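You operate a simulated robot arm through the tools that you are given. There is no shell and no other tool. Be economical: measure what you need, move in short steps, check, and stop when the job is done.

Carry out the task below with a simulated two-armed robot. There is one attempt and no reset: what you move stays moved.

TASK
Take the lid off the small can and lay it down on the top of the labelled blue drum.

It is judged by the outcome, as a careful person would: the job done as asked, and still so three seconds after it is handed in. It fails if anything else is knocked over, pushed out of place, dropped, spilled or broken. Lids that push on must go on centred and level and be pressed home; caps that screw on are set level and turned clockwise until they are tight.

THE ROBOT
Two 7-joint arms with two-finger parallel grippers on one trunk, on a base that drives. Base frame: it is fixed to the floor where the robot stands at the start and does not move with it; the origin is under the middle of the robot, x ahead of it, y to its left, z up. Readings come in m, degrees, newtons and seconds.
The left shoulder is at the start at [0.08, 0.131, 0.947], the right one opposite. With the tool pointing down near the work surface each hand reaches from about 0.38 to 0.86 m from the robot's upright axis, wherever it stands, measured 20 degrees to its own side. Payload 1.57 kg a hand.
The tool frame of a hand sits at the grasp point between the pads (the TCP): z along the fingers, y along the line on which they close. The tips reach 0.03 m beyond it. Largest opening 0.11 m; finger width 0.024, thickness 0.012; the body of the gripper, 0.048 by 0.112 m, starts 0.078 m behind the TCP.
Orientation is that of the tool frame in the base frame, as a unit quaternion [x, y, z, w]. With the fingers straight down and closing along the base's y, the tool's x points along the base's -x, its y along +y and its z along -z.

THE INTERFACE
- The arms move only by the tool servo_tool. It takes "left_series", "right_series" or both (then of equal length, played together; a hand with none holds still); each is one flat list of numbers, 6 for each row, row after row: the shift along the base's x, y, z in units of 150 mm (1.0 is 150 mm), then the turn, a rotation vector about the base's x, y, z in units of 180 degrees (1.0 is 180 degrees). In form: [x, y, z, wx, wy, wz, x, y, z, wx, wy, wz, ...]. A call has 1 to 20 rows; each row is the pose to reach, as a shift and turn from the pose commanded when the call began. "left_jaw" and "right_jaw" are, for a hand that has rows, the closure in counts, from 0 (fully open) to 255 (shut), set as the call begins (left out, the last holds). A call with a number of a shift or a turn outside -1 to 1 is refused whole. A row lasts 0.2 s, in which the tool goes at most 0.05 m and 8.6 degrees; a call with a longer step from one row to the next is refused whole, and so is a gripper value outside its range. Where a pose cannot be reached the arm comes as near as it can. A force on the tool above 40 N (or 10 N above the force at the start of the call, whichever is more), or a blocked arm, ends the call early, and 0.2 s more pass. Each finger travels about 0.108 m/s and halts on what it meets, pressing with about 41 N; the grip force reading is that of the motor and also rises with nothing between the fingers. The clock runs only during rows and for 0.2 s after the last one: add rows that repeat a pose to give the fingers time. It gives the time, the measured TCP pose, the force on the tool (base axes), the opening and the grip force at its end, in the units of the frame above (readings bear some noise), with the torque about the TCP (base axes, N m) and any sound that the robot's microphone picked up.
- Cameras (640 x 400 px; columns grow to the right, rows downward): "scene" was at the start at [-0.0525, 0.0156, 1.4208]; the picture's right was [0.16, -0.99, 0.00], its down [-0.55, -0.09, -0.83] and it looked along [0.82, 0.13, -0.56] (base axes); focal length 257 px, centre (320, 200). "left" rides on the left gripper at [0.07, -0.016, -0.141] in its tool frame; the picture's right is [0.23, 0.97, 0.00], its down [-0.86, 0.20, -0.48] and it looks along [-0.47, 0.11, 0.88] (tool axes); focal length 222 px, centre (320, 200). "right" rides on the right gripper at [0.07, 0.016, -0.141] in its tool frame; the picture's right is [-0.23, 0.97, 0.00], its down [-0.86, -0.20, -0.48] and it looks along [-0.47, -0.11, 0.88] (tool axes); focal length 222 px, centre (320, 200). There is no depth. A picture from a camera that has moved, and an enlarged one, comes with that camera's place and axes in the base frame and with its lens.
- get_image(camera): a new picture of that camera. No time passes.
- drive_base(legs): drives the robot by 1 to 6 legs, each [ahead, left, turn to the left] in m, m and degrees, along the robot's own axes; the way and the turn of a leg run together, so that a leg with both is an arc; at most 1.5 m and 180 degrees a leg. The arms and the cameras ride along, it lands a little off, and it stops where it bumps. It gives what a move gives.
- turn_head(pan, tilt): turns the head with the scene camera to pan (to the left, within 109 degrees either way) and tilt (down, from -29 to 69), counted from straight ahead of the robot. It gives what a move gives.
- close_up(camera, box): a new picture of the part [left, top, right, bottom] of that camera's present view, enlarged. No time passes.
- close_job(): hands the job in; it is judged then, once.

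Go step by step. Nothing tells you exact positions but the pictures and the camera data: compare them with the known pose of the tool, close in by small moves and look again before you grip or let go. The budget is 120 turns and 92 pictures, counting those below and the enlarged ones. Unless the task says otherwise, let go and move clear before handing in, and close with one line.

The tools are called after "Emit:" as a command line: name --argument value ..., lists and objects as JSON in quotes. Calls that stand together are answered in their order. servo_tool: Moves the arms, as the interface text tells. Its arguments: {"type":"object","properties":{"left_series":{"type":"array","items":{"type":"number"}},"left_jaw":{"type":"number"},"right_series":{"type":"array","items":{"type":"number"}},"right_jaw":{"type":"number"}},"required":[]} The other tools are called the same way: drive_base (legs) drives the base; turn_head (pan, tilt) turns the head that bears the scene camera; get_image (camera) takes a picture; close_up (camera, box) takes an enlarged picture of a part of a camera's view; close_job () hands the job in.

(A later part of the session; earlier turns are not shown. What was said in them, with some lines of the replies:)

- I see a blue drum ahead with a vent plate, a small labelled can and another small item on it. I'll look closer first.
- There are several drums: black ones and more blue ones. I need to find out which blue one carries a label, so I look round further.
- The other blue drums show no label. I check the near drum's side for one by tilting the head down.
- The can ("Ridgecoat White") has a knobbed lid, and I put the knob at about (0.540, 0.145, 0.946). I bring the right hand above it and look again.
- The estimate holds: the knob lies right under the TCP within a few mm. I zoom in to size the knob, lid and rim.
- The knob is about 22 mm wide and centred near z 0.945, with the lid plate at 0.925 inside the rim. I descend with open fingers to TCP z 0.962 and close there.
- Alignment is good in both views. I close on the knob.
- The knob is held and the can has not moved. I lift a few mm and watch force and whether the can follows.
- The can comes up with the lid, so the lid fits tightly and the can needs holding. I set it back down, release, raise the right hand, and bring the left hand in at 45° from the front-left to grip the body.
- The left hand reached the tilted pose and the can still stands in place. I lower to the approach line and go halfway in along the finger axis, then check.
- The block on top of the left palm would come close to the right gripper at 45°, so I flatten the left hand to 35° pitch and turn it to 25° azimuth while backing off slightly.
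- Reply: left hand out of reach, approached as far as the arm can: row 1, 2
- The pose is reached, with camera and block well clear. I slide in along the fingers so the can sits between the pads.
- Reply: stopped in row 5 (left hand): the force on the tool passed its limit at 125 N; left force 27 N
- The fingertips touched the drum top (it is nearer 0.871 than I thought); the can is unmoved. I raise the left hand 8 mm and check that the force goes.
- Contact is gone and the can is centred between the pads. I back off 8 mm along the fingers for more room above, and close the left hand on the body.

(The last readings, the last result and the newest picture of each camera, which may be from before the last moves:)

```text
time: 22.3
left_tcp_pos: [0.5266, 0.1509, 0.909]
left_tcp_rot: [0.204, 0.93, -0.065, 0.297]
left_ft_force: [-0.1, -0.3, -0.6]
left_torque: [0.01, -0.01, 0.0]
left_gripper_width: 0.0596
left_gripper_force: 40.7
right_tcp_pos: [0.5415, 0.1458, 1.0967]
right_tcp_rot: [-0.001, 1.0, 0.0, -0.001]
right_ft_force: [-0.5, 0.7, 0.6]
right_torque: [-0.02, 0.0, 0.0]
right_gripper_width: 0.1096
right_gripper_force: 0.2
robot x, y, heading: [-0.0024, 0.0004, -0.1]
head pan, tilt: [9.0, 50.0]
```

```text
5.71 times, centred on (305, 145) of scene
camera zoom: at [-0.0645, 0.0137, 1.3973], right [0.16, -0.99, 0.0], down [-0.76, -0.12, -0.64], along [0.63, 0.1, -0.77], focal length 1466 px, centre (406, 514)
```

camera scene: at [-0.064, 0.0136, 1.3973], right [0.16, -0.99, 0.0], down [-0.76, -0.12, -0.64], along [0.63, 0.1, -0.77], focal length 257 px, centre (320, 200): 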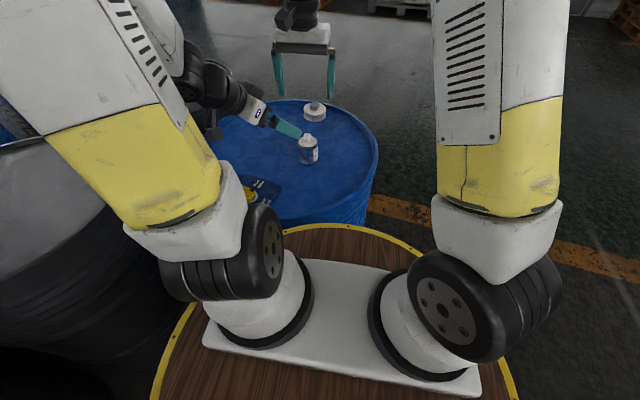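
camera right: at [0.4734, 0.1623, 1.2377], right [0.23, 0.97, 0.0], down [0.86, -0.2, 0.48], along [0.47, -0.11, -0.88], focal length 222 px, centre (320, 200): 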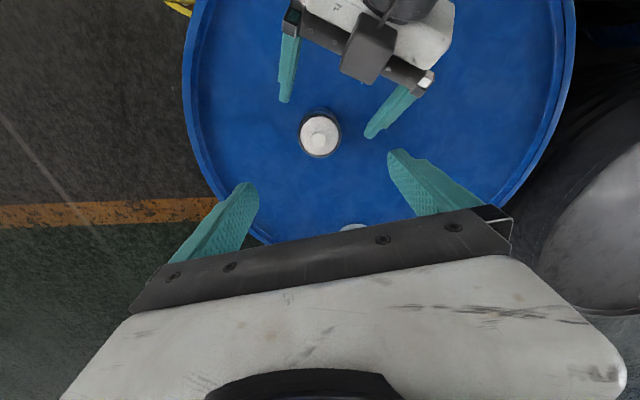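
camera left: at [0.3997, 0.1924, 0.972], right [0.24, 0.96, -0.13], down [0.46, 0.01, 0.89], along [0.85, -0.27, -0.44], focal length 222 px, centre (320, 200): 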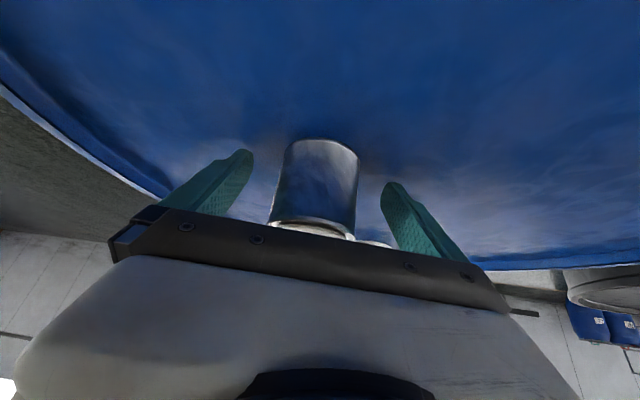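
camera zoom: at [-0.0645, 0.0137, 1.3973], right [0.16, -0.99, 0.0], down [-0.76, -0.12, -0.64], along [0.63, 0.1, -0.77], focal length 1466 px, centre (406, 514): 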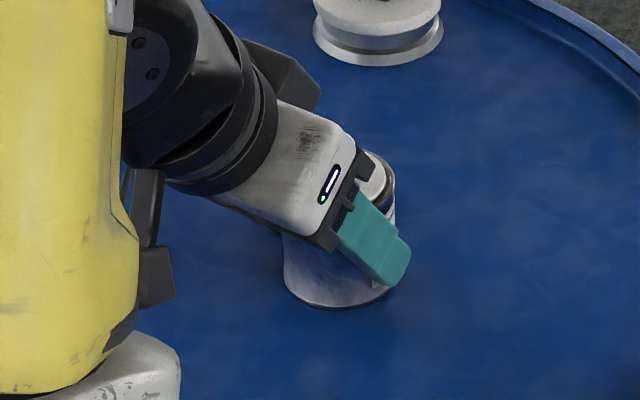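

The left hand holds the can body with a 60 mm grip, and the knob is still at about (0.541, 0.1455). I part-close the right jaws to about 40 mm, shift 6 mm forward for clearance, and descend partway.

Emit:
servo_tool --right_series '[0.02, 0, 0, 0, 0, 0, 0.04, 0, -0.15, 0, 0, 0, 0.04, 0, -0.3, 0, 0, 0, 0.04, 0, -0.45, 0, 0, 0, 0.04, 0, -0.6, 0, 0, 0, 0.04, 0, -0.71, 0, 0, 0, 0.04, 0, -0.71, 0, 0, 0]' --right_jaw 160

Emit:
get_image --camera "right"

Emit:
close_up --camera "scene" --box '[250, 90, 350, 170]'

Emit:
get_image --camera "left"

```text
time: 23.9
left_tcp_pos: [0.5275, 0.1506, 0.9083]
left_tcp_rot: [0.205, 0.931, -0.065, 0.297]
left_ft_force: [0.3, -1.0, 0.0]
left_torque: [0.01, 0.0, 0.02]
left_gripper_width: 0.059
left_gripper_force: 40.7
right_tcp_pos: [0.5464, 0.1452, 0.9908]
right_tcp_rot: [-0.001, 1.0, -0.001, 0.001]
right_ft_force: [0.3, -0.2, 0.2]
right_torque: [0.02, -0.01, 0.01]
right_gripper_width: 0.0411
right_gripper_force: 0.1
robot x, y, heading: [0.0004, -0.0011, 0.0]
head pan, tilt: [9.0, 50.0]
```

```text
53 pictures are left
camera right: at [0.4783, 0.1626, 1.1319], right [0.23, 0.97, 0.0], down [0.86, -0.2, 0.48], along [0.47, -0.11, -0.88], focal length 222 px, centre (320, 200)
```

right: 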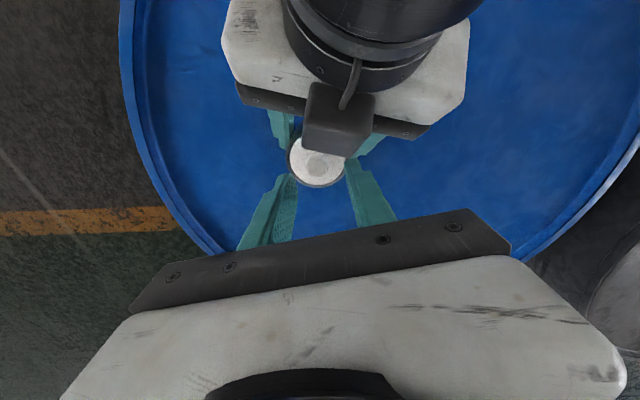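

```text
5.00 times, centred on (300, 130) of scene
camera zoom: at [-0.0645, 0.0137, 1.3973], right [0.16, -0.99, 0.0], down [-0.76, -0.12, -0.64], along [0.63, 0.1, -0.77], focal length 1283 px, centre (420, 550)
```

zoom: 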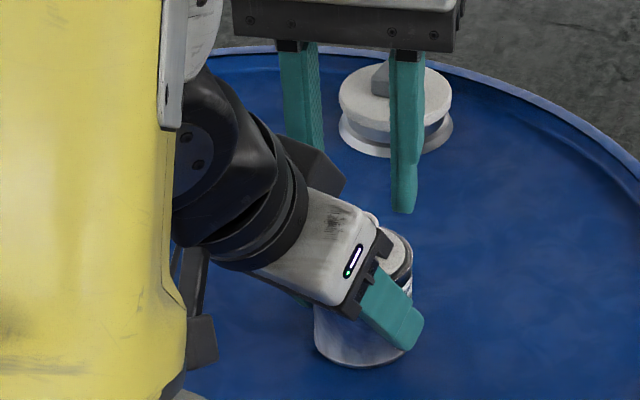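

```text
51 pictures are left
camera left: at [0.3945, 0.1949, 0.9838], right [0.24, 0.96, -0.13], down [0.47, 0.01, 0.89], along [0.85, -0.27, -0.45], focal length 222 px, centre (320, 200)
```

left: 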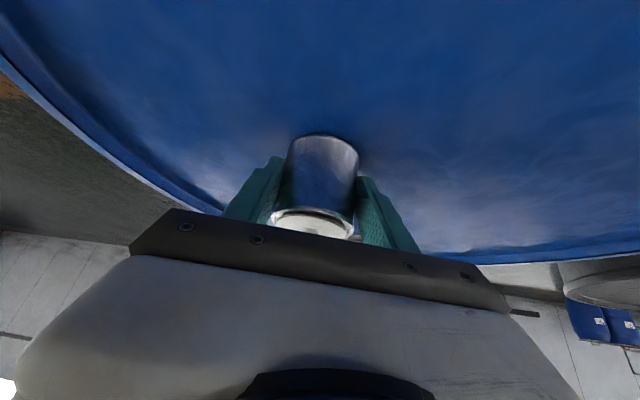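

The left block's nearest edge is at x≈0.520, z≈1.0, and the right fingers start at x≈0.535, so there is room. I descend to the knob and close.

Emit:
servo_tool --right_series '[0, 0, -0.055, 0, 0, 0, 0, 0, -0.11, 0, 0, 0, 0, 0, -0.165, 0, 0, 0, 0, 0, -0.165, 0, 0, 0]'

Emit:
servo_tool --right_series '[0, 0, 0, 0, 0, 0, 0, 0, 0, 0, 0, 0, 0, 0, 0, 0, 0, 0]' --right_jaw 255

Emit:
close_up --camera "right" --box '[220, 80, 420, 220]'

Emit:
close_up --camera "scene" --box '[250, 90, 350, 170]'

```text
time: 24.9
left_tcp_pos: [0.5279, 0.151, 0.9081]
left_tcp_rot: [0.203, 0.93, -0.065, 0.298]
left_ft_force: [0.2, 0.4, 0.1]
left_torque: [-0.05, -0.01, 0.0]
left_gripper_width: 0.0586
left_gripper_force: 40.6
right_tcp_pos: [0.5466, 0.1456, 0.9674]
right_tcp_rot: [-0.001, 1.0, 0.0, 0.0]
right_ft_force: [0.2, 0.6, 0.0]
right_torque: [0.01, -0.02, 0.0]
right_gripper_width: 0.0409
right_gripper_force: 0.2
robot x, y, heading: [-0.001, 0.0014, -0.1]
head pan, tilt: [9.0, 50.0]
```

```text
time: 25.7
left_tcp_pos: [0.5269, 0.1509, 0.908]
left_tcp_rot: [0.203, 0.931, -0.065, 0.298]
left_ft_force: [-0.5, 0.2, 1.1]
left_torque: [0.02, -0.01, -0.03]
left_gripper_width: 0.0582
left_gripper_force: 40.9
right_tcp_pos: [0.5471, 0.1458, 0.9657]
right_tcp_rot: [-0.001, 1.0, -0.001, 0.0]
right_ft_force: [-0.6, -0.7, 0.1]
right_torque: [0.02, -0.02, 0.0]
right_gripper_width: 0.0184
right_gripper_force: 32.8
robot x, y, heading: [-0.0002, -0.0009, 0.1]
head pan, tilt: [9.0, 50.0]
heard: snap
```

```text
2.86 times, centred on (320, 150) of right
camera zoom: at [0.4783, 0.1629, 1.1069], right [0.23, 0.97, 0.0], down [0.86, -0.2, 0.48], along [0.47, -0.11, -0.88], focal length 635 px, centre (320, 343)
```

zoom: 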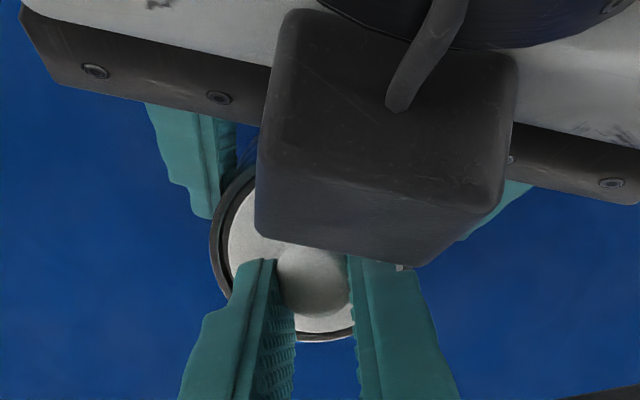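

```text
5.00 times, centred on (300, 130) of scene
camera zoom: at [-0.0645, 0.0137, 1.3973], right [0.16, -0.99, 0.0], down [-0.76, -0.12, -0.64], along [0.63, 0.1, -0.77], focal length 1283 px, centre (420, 550)
```

zoom: 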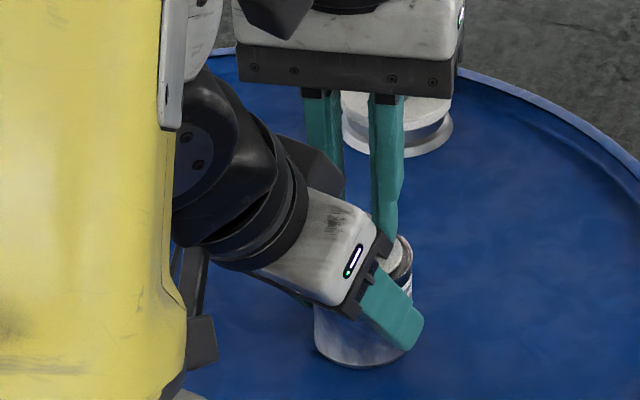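

I heard a snap, probably the lid's fit letting go as the jaws closed. I lift the right hand gently.

Emit:
servo_tool --right_series '[0, 0, 0.01, 0, 0, 0, 0, 0, 0.03, 0, 0, 0, 0, 0, 0.06, 0, 0, 0, 0, 0, 0.1, 0, 0, 0]'

Emit:
close_up --camera "right" --box '[220, 80, 420, 220]'

Emit:
close_up --camera "scene" --box '[250, 90, 350, 170]'

Emit:
close_up --camera "left" --box '[200, 100, 440, 260]'

```text
time: 26.7
left_tcp_pos: [0.5282, 0.1515, 0.9085]
left_tcp_rot: [0.205, 0.931, -0.065, 0.297]
left_ft_force: [0.5, -0.5, 0.4]
left_torque: [0.01, 0.01, 0.01]
left_gripper_width: 0.0586
left_gripper_force: 40.9
right_tcp_pos: [0.5474, 0.1451, 0.9807]
right_tcp_rot: [-0.001, 1.0, 0.0, 0.0]
right_ft_force: [0.1, -0.4, -0.2]
right_torque: [0.0, -0.01, 0.05]
right_gripper_width: 0.021
right_gripper_force: 0.9
robot x, y, heading: [0.0, 0.0004, 0.3]
head pan, tilt: [9.0, 50.0]
```

```text
2.86 times, centred on (320, 150) of right
camera zoom: at [0.4789, 0.1631, 1.1218], right [0.23, 0.97, 0.0], down [0.86, -0.2, 0.48], along [0.47, -0.11, -0.88], focal length 635 px, centre (320, 343)
```

zoom: 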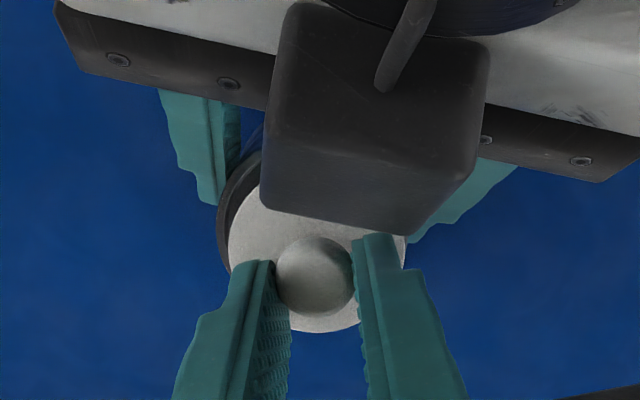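

```text
5.00 times, centred on (300, 130) of scene
camera zoom: at [-0.0645, 0.0137, 1.3973], right [0.16, -0.99, 0.0], down [-0.76, -0.12, -0.64], along [0.63, 0.1, -0.77], focal length 1283 px, centre (420, 550)
```

zoom: 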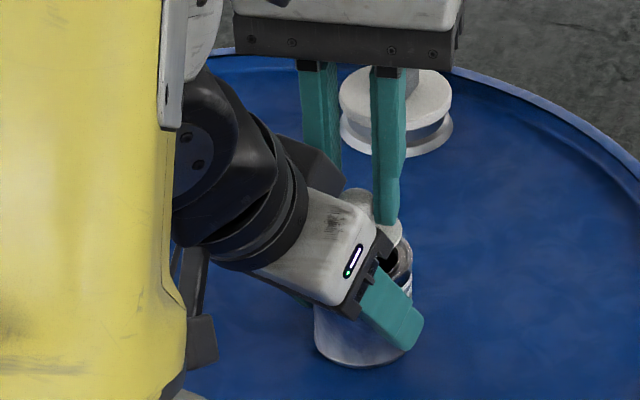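

```text
2.50 times, centred on (320, 180) of left
camera zoom: at [0.3945, 0.1949, 0.9838], right [0.24, 0.96, -0.13], down [0.47, 0.01, 0.89], along [0.85, -0.27, -0.45], focal length 555 px, centre (320, 250)
```

zoom: 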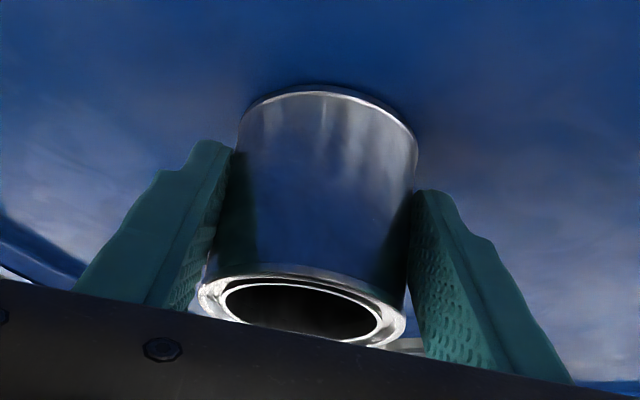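

The lid is off the can, but the right grip force reads low, so I re-apply the grip in place before moving.

Emit:
servo_tool --right_series '[0, 0, 0, 0, 0, 0, 0, 0, 0, 0, 0, 0]' --right_jaw 255

Emit:
close_up --camera "right" --box '[270, 110, 370, 190]'

```text
time: 27.3
left_tcp_pos: [0.5277, 0.1511, 0.9082]
left_tcp_rot: [0.203, 0.931, -0.064, 0.297]
left_ft_force: [-0.4, 0.3, 1.2]
left_torque: [0.03, -0.03, 0.01]
left_gripper_width: 0.0583
left_gripper_force: 41.0
right_tcp_pos: [0.5483, 0.1454, 0.9817]
right_tcp_rot: [-0.001, 1.0, 0.0, 0.0]
right_ft_force: [0.6, -0.1, -1.2]
right_torque: [-0.03, -0.01, -0.02]
right_gripper_width: 0.0186
right_gripper_force: 33.7
robot x, y, heading: [-0.0012, 0.0012, 0.0]
head pan, tilt: [9.0, 50.0]
```

```text
5.00 times, centred on (320, 150) of right
camera zoom: at [0.4788, 0.1631, 1.1217], right [0.23, 0.97, 0.0], down [0.86, -0.2, 0.48], along [0.47, -0.11, -0.88], focal length 1111 px, centre (320, 450)
```

zoom: 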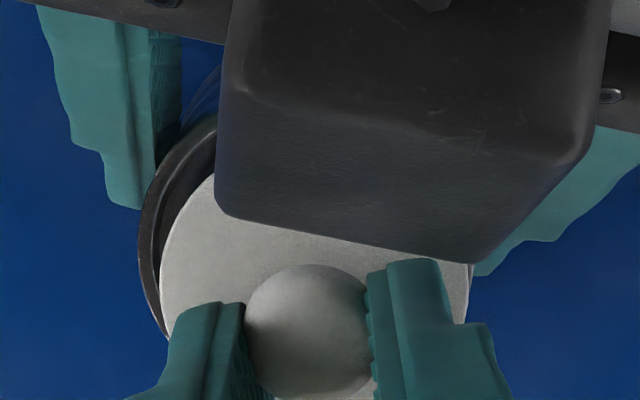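

The grip is firm at 33 N. The lid must not rise under the left hand's block, so I move it forward first, then up and across to the free area on the right of the drum at about (0.60, 0.035).

Emit:
servo_tool --right_series '[0, 0, 0.05, 0, 0, 0, 0.1, 0, 0.09, 0, 0, 0, 0.22, 0, 0.12, 0, 0, 0, 0.35, -0.08, 0.2, 0, 0, 0, 0.35, -0.2, 0.3, 0, 0, 0, 0.35, -0.35, 0.35, 0, 0, 0, 0.35, -0.5, 0.35, 0, 0, 0, 0.35, -0.65, 0.35, 0, 0, 0, 0.35, -0.733, 0.35, 0, 0, 0, 0.35, -0.733, 0.35, 0, 0, 0]'

Emit:
get_image --camera "right"

Emit:
close_up --camera "scene" --box '[250, 70, 390, 180]'

```text
time: 29.5
left_tcp_pos: [0.5276, 0.1507, 0.9079]
left_tcp_rot: [0.203, 0.931, -0.065, 0.298]
left_ft_force: [-0.2, -0.1, 0.3]
left_torque: [-0.01, 0.0, 0.0]
left_gripper_width: 0.0585
left_gripper_force: 40.8
right_tcp_pos: [0.5999, 0.0352, 1.0343]
right_tcp_rot: [-0.001, 1.0, 0.001, 0.001]
right_ft_force: [0.8, -0.7, -0.3]
right_torque: [0.0, 0.02, 0.0]
right_gripper_width: 0.0186
right_gripper_force: 32.4
robot x, y, heading: [0.0008, 0.0022, -0.0]
head pan, tilt: [9.0, 50.0]
```

```text
44 pictures are left
camera right: at [0.5311, 0.0523, 1.1741], right [0.23, 0.97, 0.0], down [0.86, -0.2, 0.48], along [0.47, -0.11, -0.88], focal length 222 px, centre (320, 200)
```

right: 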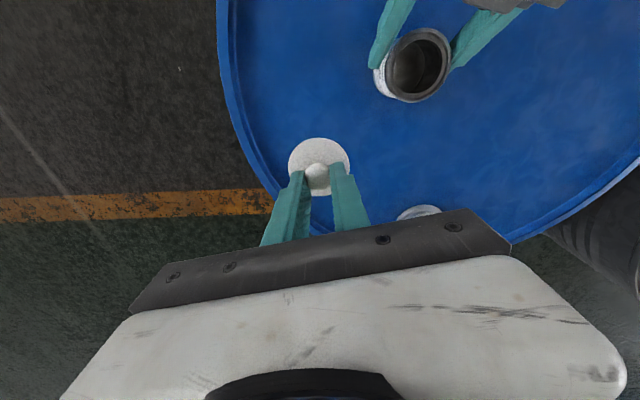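

```text
3.64 times, centred on (320, 125) of scene
camera zoom: at [-0.0645, 0.0137, 1.3973], right [0.16, -0.99, 0.0], down [-0.76, -0.12, -0.64], along [0.63, 0.1, -0.77], focal length 933 px, centre (320, 473)
```

zoom: 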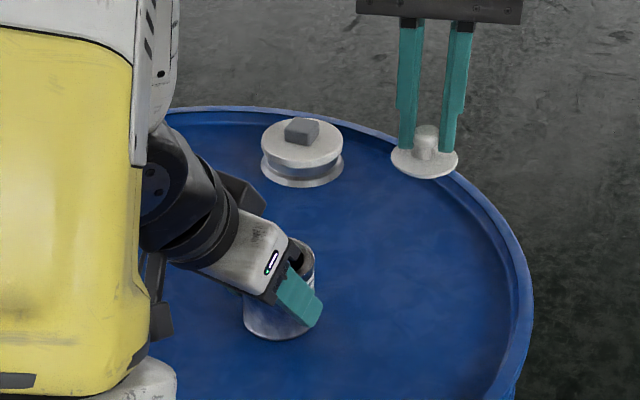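

The lid hangs level. Below it is clear drum top, about 7 cm from the rim. I lower most of the way and look.

Emit:
servo_tool --right_series '[0, 0, -0.15, 0, 0, 0, 0, 0, -0.3, 0, 0, 0, 0, 0, -0.45, 0, 0, 0, 0, 0, -0.55, 0, 0, 0, 0, 0, -0.6, 0, 0, 0, 0, 0, -0.6, 0, 0, 0]'

Emit:
close_up --camera "scene" --box '[300, 90, 380, 150]'

Emit:
get_image --camera "right"

```text
time: 30.9
left_tcp_pos: [0.5263, 0.1515, 0.9087]
left_tcp_rot: [0.204, 0.931, -0.065, 0.297]
left_ft_force: [0.3, 0.4, -0.4]
left_torque: [0.0, 0.02, 0.03]
left_gripper_width: 0.058
left_gripper_force: 41.8
right_tcp_pos: [0.599, 0.0352, 0.9435]
right_tcp_rot: [0.0, 1.0, -0.001, 0.0]
right_ft_force: [-0.1, 0.3, 0.2]
right_torque: [-0.05, -0.01, 0.0]
right_gripper_width: 0.0186
right_gripper_force: 32.9
robot x, y, heading: [-0.0014, -0.002, -0.0]
head pan, tilt: [9.0, 50.0]
```

```text
6.67 times, centred on (340, 120) of scene
camera zoom: at [-0.0645, 0.0137, 1.3973], right [0.16, -0.99, 0.0], down [-0.76, -0.12, -0.64], along [0.63, 0.1, -0.77], focal length 1710 px, centre (187, 733)
```

zoom: 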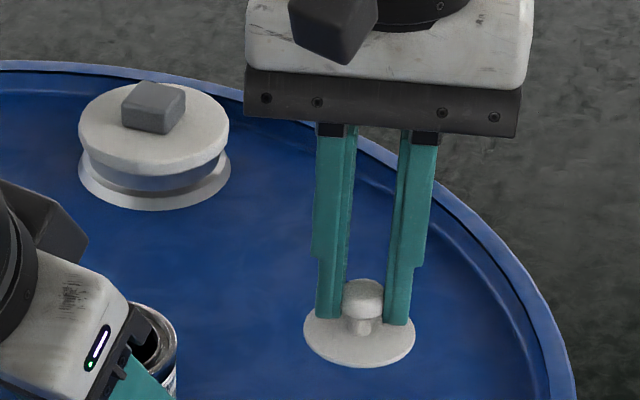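

```text
41 pictures are left
camera right: at [0.5304, 0.0531, 1.0842], right [0.23, 0.97, 0.0], down [0.86, -0.2, 0.48], along [0.47, -0.11, -0.88], focal length 222 px, centre (320, 200)
```

right: 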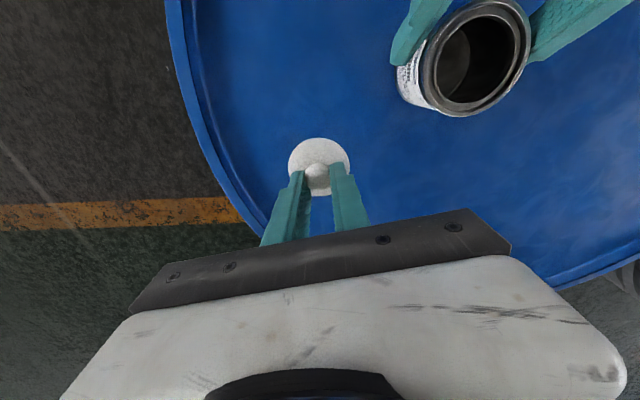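

The lid is a thin plate about 30 mm above the drum top. I lower 20 mm, then finer.

Emit:
servo_tool --right_series '[0, 0, -0.05, 0, 0, 0, 0, 0, -0.09, 0, 0, 0, 0, 0, -0.13, 0, 0, 0, 0, 0, -0.13, 0, 0, 0]'

Emit:
close_up --camera "scene" --box '[310, 100, 370, 150]'

Emit:
servo_tool --right_series '[0, 0, -0.01, 0, 0, 0, 0, 0, -0.02, 0, 0, 0, 0, 0, -0.02, 0, 0, 0]'

```text
time: 31.9
left_tcp_pos: [0.5278, 0.1517, 0.9084]
left_tcp_rot: [0.204, 0.931, -0.065, 0.297]
left_ft_force: [0.0, 0.1, 0.2]
left_torque: [-0.01, 0.01, -0.01]
left_gripper_width: 0.0583
left_gripper_force: 40.8
right_tcp_pos: [0.5989, 0.0362, 0.9244]
right_tcp_rot: [-0.001, 1.0, 0.0, 0.001]
right_ft_force: [0.0, -0.2, -0.1]
right_torque: [0.0, 0.04, 0.0]
right_gripper_width: 0.0185
right_gripper_force: 33.3
robot x, y, heading: [0.0014, -0.0003, 0.1]
head pan, tilt: [9.0, 50.0]
```

```text
8.00 times, centred on (340, 125) of scene
camera zoom: at [-0.0645, 0.0137, 1.3973], right [0.16, -0.99, 0.0], down [-0.76, -0.12, -0.64], along [0.63, 0.1, -0.77], focal length 2052 px, centre (160, 800)
```

zoom: 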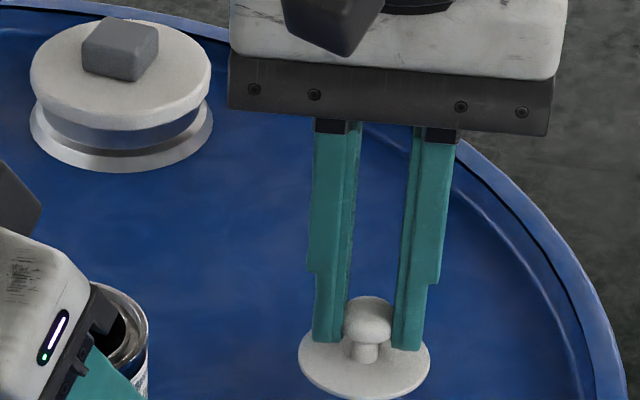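

```text
time: 32.7
left_tcp_pos: [0.5267, 0.1515, 0.9098]
left_tcp_rot: [0.204, 0.931, -0.065, 0.296]
left_ft_force: [0.1, -0.1, 0.1]
left_torque: [0.0, 0.03, 0.01]
left_gripper_width: 0.0582
left_gripper_force: 40.6
right_tcp_pos: [0.5996, 0.0365, 0.921]
right_tcp_rot: [0.0, 1.0, 0.0, 0.0]
right_ft_force: [-0.4, -0.3, -0.1]
right_torque: [0.06, -0.01, -0.02]
right_gripper_width: 0.0185
right_gripper_force: 32.6
robot x, y, heading: [-0.0022, 0.0008, 0.3]
head pan, tilt: [9.0, 50.0]
```

No contact yet, so I keep lowering in 3 mm steps and watch the force.

Emit:
servo_tool --right_series '[0, 0, -0.01, 0, 0, 0, 0, 0, -0.02, 0, 0, 0, 0, 0, -0.02, 0, 0, 0]'

Emit:
servo_tool --right_series '[0, 0, -0.01, 0, 0, 0, 0, 0, -0.02, 0, 0, 0, 0, 0, -0.02, 0, 0, 0]'

Emit:
close_up --camera "scene" --box '[310, 100, 370, 150]'

```text
time: 33.5
left_tcp_pos: [0.5272, 0.1511, 0.9088]
left_tcp_rot: [0.204, 0.931, -0.065, 0.297]
left_ft_force: [0.1, 0.0, -1.3]
left_torque: [-0.03, 0.0, -0.02]
left_gripper_width: 0.0583
left_gripper_force: 40.6
right_tcp_pos: [0.5991, 0.0371, 0.9184]
right_tcp_rot: [-0.002, 1.0, 0.0, 0.0]
right_ft_force: [-0.6, 0.7, -0.2]
right_torque: [0.0, 0.03, 0.03]
right_gripper_width: 0.0184
right_gripper_force: 32.6
robot x, y, heading: [0.0005, -0.0027, 0.2]
head pan, tilt: [9.0, 50.0]
```

```text
time: 34.3
left_tcp_pos: [0.5275, 0.1511, 0.9093]
left_tcp_rot: [0.203, 0.931, -0.065, 0.297]
left_ft_force: [-0.3, 0.3, 0.0]
left_torque: [-0.01, -0.01, 0.01]
left_gripper_width: 0.0584
left_gripper_force: 41.6
right_tcp_pos: [0.5987, 0.0369, 0.9151]
right_tcp_rot: [-0.001, 1.0, 0.0, 0.0]
right_ft_force: [-0.2, -0.9, 0.5]
right_torque: [0.03, -0.03, -0.01]
right_gripper_width: 0.0184
right_gripper_force: 32.7
robot x, y, heading: [-0.0038, -0.0011, 0.2]
head pan, tilt: [9.0, 50.0]
```

```text
8.00 times, centred on (340, 125) of scene
camera zoom: at [-0.0645, 0.0137, 1.3973], right [0.16, -0.99, 0.0], down [-0.76, -0.12, -0.64], along [0.63, 0.1, -0.77], focal length 2052 px, centre (160, 800)
```

zoom: 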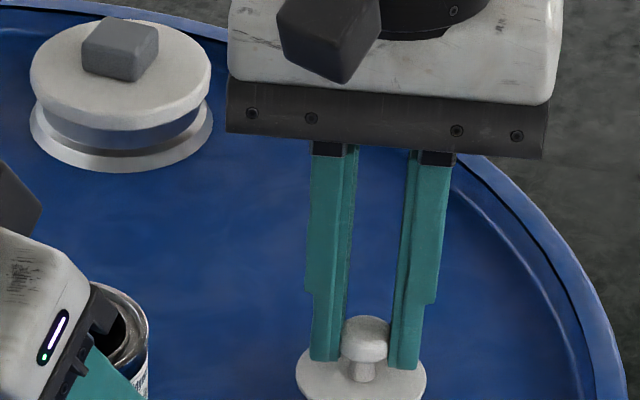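

Emit:
servo_tool --right_series '[0, 0, -0.01, 0, 0, 0, 0, 0, -0.02, 0, 0, 0, 0, 0, -0.02, 0, 0, 0]'

Emit:
servo_tool --right_series '[0, 0, -0.01, 0, 0, 0, 0, 0, -0.02, 0, 0, 0, 0, 0, -0.02, 0, 0, 0]'

Emit:
close_up --camera "scene" --box '[310, 110, 370, 160]'

```text
time: 35.1
left_tcp_pos: [0.5271, 0.1515, 0.9092]
left_tcp_rot: [0.204, 0.931, -0.065, 0.297]
left_ft_force: [0.2, 0.2, -0.5]
left_torque: [-0.01, 0.02, 0.01]
left_gripper_width: 0.0582
left_gripper_force: 41.3
right_tcp_pos: [0.5988, 0.0367, 0.9123]
right_tcp_rot: [0.0, 1.0, 0.0, 0.0]
right_ft_force: [-0.2, -0.4, -0.1]
right_torque: [-0.01, -0.03, 0.02]
right_gripper_width: 0.0176
right_gripper_force: 32.0
robot x, y, heading: [0.0017, 0.0014, 0.1]
head pan, tilt: [9.0, 50.0]
```

```text
time: 35.9
left_tcp_pos: [0.5277, 0.1512, 0.9094]
left_tcp_rot: [0.204, 0.931, -0.065, 0.297]
left_ft_force: [0.6, -0.2, 0.2]
left_torque: [0.01, 0.0, 0.0]
left_gripper_width: 0.0581
left_gripper_force: 40.6
right_tcp_pos: [0.5979, 0.0371, 0.9085]
right_tcp_rot: [0.0, 1.0, -0.001, 0.0]
right_ft_force: [-0.4, 0.7, 0.3]
right_torque: [-0.02, 0.03, -0.01]
right_gripper_width: 0.0173
right_gripper_force: 32.3
robot x, y, heading: [-0.0004, -0.0017, 0.2]
head pan, tilt: [9.0, 50.0]
```

```text
8.00 times, centred on (340, 135) of scene
camera zoom: at [-0.0645, 0.0137, 1.3973], right [0.16, -0.99, 0.0], down [-0.76, -0.12, -0.64], along [0.63, 0.1, -0.77], focal length 2052 px, centre (160, 720)
```

zoom: 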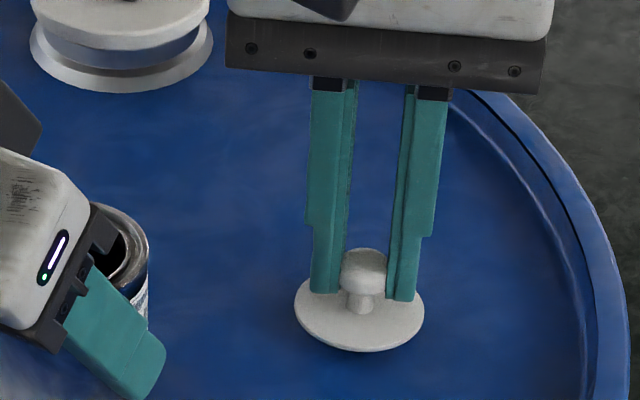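

Emit:
servo_tool --right_series '[0, 0, -0.01, 0, 0, 0, 0, 0, -0.02, 0, 0, 0, 0, 0, -0.02, 0, 0, 0]'

Emit:
close_up --camera "scene" --box '[310, 110, 370, 160]'

Emit:
close_up --camera "right" --box '[270, 120, 370, 200]'

```text
time: 36.7
left_tcp_pos: [0.5271, 0.1519, 0.9087]
left_tcp_rot: [0.204, 0.931, -0.065, 0.297]
left_ft_force: [0.3, 0.0, -0.3]
left_torque: [0.02, 0.02, 0.01]
left_gripper_width: 0.0581
left_gripper_force: 41.1
right_tcp_pos: [0.5996, 0.0361, 0.9064]
right_tcp_rot: [-0.001, 1.0, 0.001, 0.002]
right_ft_force: [-0.3, 1.7, 17.4]
right_torque: [-0.07, 0.14, -0.01]
right_gripper_width: 0.0169
right_gripper_force: 32.2
robot x, y, heading: [-0.0023, -0.0015, -0.1]
head pan, tilt: [9.0, 50.0]
```

```text
8.00 times, centred on (340, 135) of scene
camera zoom: at [-0.0651, 0.0137, 1.3973], right [0.16, -0.99, 0.0], down [-0.76, -0.12, -0.64], along [0.63, 0.1, -0.77], focal length 2052 px, centre (160, 720)
```

zoom: 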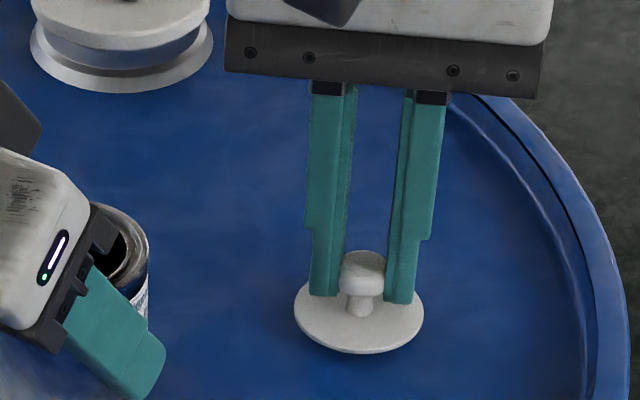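

```text
5.00 times, centred on (320, 160) of right
camera zoom: at [0.5308, 0.0537, 1.0476], right [0.22, 0.97, 0.0], down [0.85, -0.2, 0.48], along [0.47, -0.11, -0.88], focal length 1111 px, centre (320, 400)
```

zoom: 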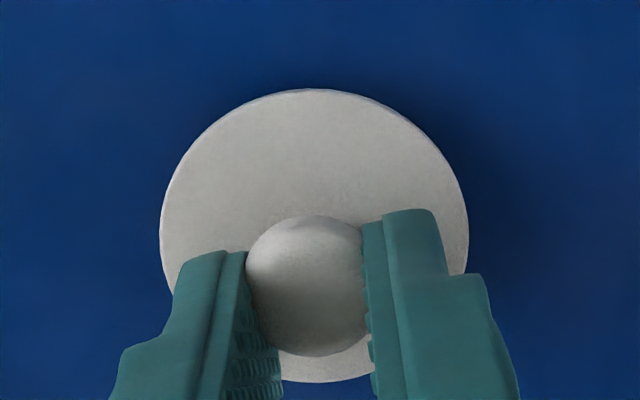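

The lid is on the drum (17 N of contact). I ease up 1 mm, open the right jaws and rise straight up.

Emit:
servo_tool --right_series '[0, 0, 0.008, 0, 0, 0, 0, 0, 0.008, 0, 0, 0]'

Emit:
servo_tool --right_series '[0, 0, 0, 0, 0, 0, 0, 0, 0, 0, 0, 0, 0, 0, 0, 0, 0, 0, 0, 0, 0.15, 0, 0, 0, 0, 0, 0.35, 0, 0, 0, 0, 0, 0.65, 0, 0, 0, 0, 0, 0.95, 0, 0, 0]' --right_jaw 130

Emit:
close_up --camera "scene" --box '[290, 90, 380, 160]'

Emit:
get_image --camera "right"

```text
time: 37.3
left_tcp_pos: [0.5272, 0.1518, 0.9082]
left_tcp_rot: [0.204, 0.93, -0.066, 0.297]
left_ft_force: [-0.5, 0.3, 0.2]
left_torque: [-0.04, 0.02, -0.02]
left_gripper_width: 0.0581
left_gripper_force: 41.5
right_tcp_pos: [0.5991, 0.0361, 0.9071]
right_tcp_rot: [-0.001, 1.0, -0.001, 0.0]
right_ft_force: [2.3, 2.6, 8.5]
right_torque: [0.04, -0.11, 0.0]
right_gripper_width: 0.0174
right_gripper_force: 32.0
robot x, y, heading: [-0.0002, 0.0011, -0.1]
head pan, tilt: [9.0, 50.0]
```

```text
time: 38.9
left_tcp_pos: [0.5276, 0.1506, 0.909]
left_tcp_rot: [0.204, 0.931, -0.066, 0.297]
left_ft_force: [0.1, 0.5, 0.7]
left_torque: [-0.03, -0.04, -0.01]
left_gripper_width: 0.0577
left_gripper_force: 41.8
right_tcp_pos: [0.5991, 0.0376, 1.0487]
right_tcp_rot: [-0.001, 1.0, 0.0, -0.001]
right_ft_force: [0.4, 0.0, -0.7]
right_torque: [-0.05, 0.03, 0.02]
right_gripper_width: 0.0539
right_gripper_force: 0.0
robot x, y, heading: [-0.0009, 0.0007, 0.4]
head pan, tilt: [9.0, 50.0]
```

```text
5.71 times, centred on (335, 125) of scene
camera zoom: at [-0.0643, 0.0137, 1.3973], right [0.16, -0.99, 0.0], down [-0.76, -0.12, -0.64], along [0.63, 0.1, -0.77], focal length 1466 px, centre (234, 629)
```

zoom: 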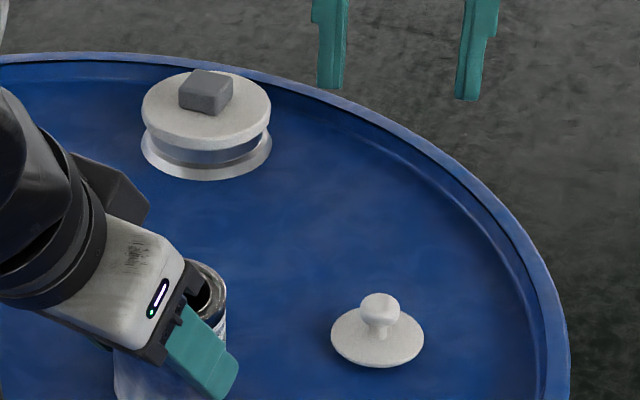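

```text
34 pictures are left
camera right: at [0.5305, 0.0549, 1.1895], right [0.22, 0.97, 0.0], down [0.86, -0.2, 0.48], along [0.47, -0.11, -0.88], focal length 222 px, centre (320, 200)
```

right: 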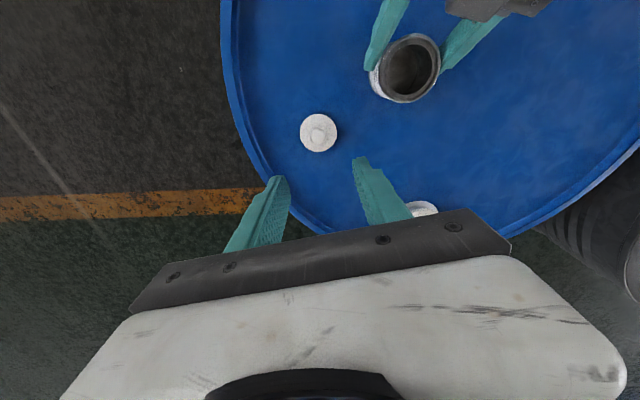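

The lid lies flat on the drum. Now I open the left hand and back it out along the finger axis.

Emit:
servo_tool --left_series '[0, 0, 0, 0, 0, 0, 0, 0, 0, 0, 0, 0, 0, 0, 0, 0, 0, 0, 0, 0, 0, 0, 0, 0, -0.05, 0.023, 0.038, 0, 0, 0, -0.15, 0.07, 0.116, 0, 0, 0, -0.3, 0.14, 0.24, 0, 0, 0, -0.45, 0.21, 0.38, 0, 0, 0, -0.594, 0.277, 0.55, 0, 0, 0]' --left_jaw 0

Emit:
get_image --camera "right"

Emit:
close_up --camera "scene" --box '[200, 80, 400, 220]'

```text
time: 40.9
left_tcp_pos: [0.4577, 0.2024, 0.9984]
left_tcp_rot: [0.202, 0.931, -0.066, 0.297]
left_ft_force: [-0.1, 0.6, 0.3]
left_torque: [0.05, -0.01, 0.0]
left_gripper_width: 0.11
left_gripper_force: 0.0
left hand out of reach, approached as far as the arm can: row 8, 9
right_tcp_pos: [0.5993, 0.0371, 1.0487]
right_tcp_rot: [-0.002, 1.0, 0.0, 0.0]
right_ft_force: [0.5, -0.5, -0.2]
right_torque: [0.06, 0.03, 0.01]
right_gripper_width: 0.0539
right_gripper_force: 0.1
robot x, y, heading: [0.0016, 0.0004, -0.1]
head pan, tilt: [9.0, 50.0]
```

```text
33 pictures are left
camera right: at [0.531, 0.0542, 1.189], right [0.23, 0.97, 0.0], down [0.86, -0.2, 0.48], along [0.47, -0.11, -0.88], focal length 222 px, centre (320, 200)
```

right: 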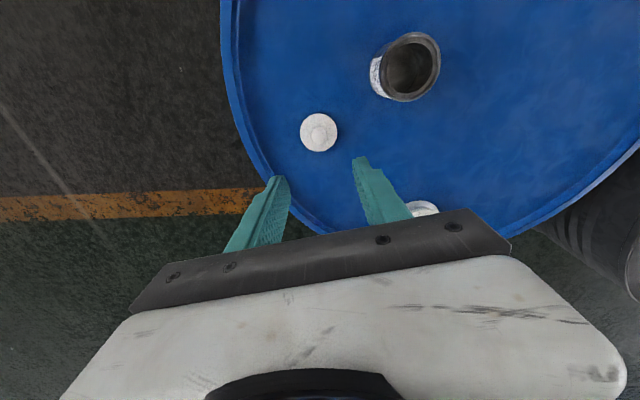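

```text
2.86 times, centred on (300, 150) of scene
camera zoom: at [-0.064, 0.0134, 1.3973], right [0.16, -0.99, 0.0], down [-0.76, -0.12, -0.64], along [0.63, 0.1, -0.77], focal length 733 px, centre (377, 343)
```

zoom: 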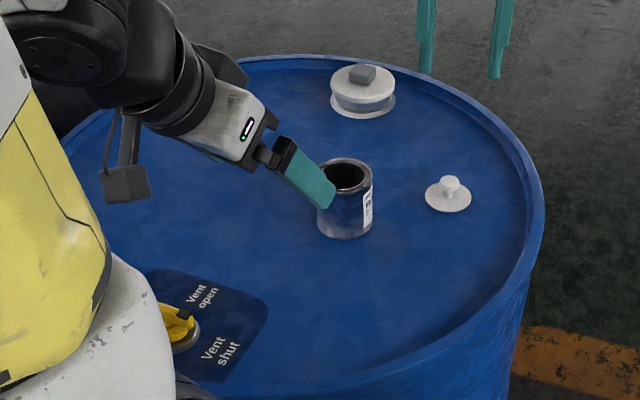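

The can stands upright and open, the lid is flat, and the vent and bung are untouched. I raise the left hand clear and take a last look.

Emit:
servo_tool --left_series '[0, 0.15, 0.2, 0, 0, 0, 0, 0.3, 0.4, 0, 0, 0, 0, 0.5, 0.6, 0, 0, 0]'

Emit:
close_up --camera "scene" --box '[200, 80, 400, 220]'

```text
time: 41.7
left_tcp_pos: [0.4563, 0.2773, 1.0892]
left_tcp_rot: [0.204, 0.931, -0.065, 0.296]
left_ft_force: [0.5, -0.4, 0.4]
left_torque: [0.02, 0.03, -0.02]
left_gripper_width: 0.1102
left_gripper_force: 0.1
right_tcp_pos: [0.5994, 0.0371, 1.049]
right_tcp_rot: [-0.001, 1.0, 0.0, 0.0]
right_ft_force: [0.4, 0.4, -0.8]
right_torque: [0.01, 0.01, 0.01]
right_gripper_width: 0.0539
right_gripper_force: 0.1
robot x, y, heading: [-0.0011, 0.0001, 0.1]
head pan, tilt: [9.0, 50.0]
```

```text
2.86 times, centred on (300, 150) of scene
camera zoom: at [-0.0644, 0.0136, 1.3973], right [0.16, -0.99, 0.0], down [-0.76, -0.12, -0.64], along [0.63, 0.1, -0.77], focal length 733 px, centre (377, 343)
```

zoom: 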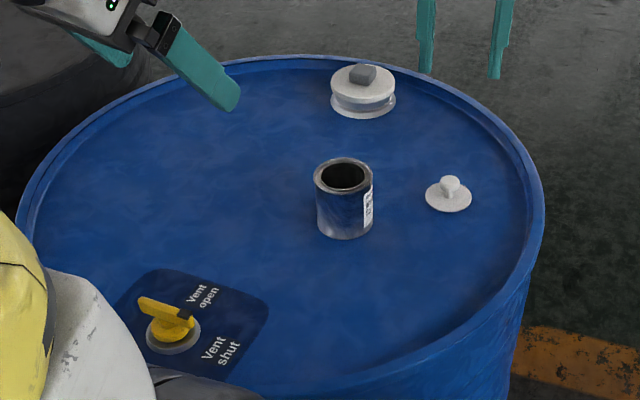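

The lid is at rest on the drum top, the can stands open and both hands are clear, so I hand in.

Emit:
close_job

```text
The job is handed in.
```

The lid is off the small can and lies flat on top of the blue drum with the vent label. The open can still stands in its place, and both hands are clear.
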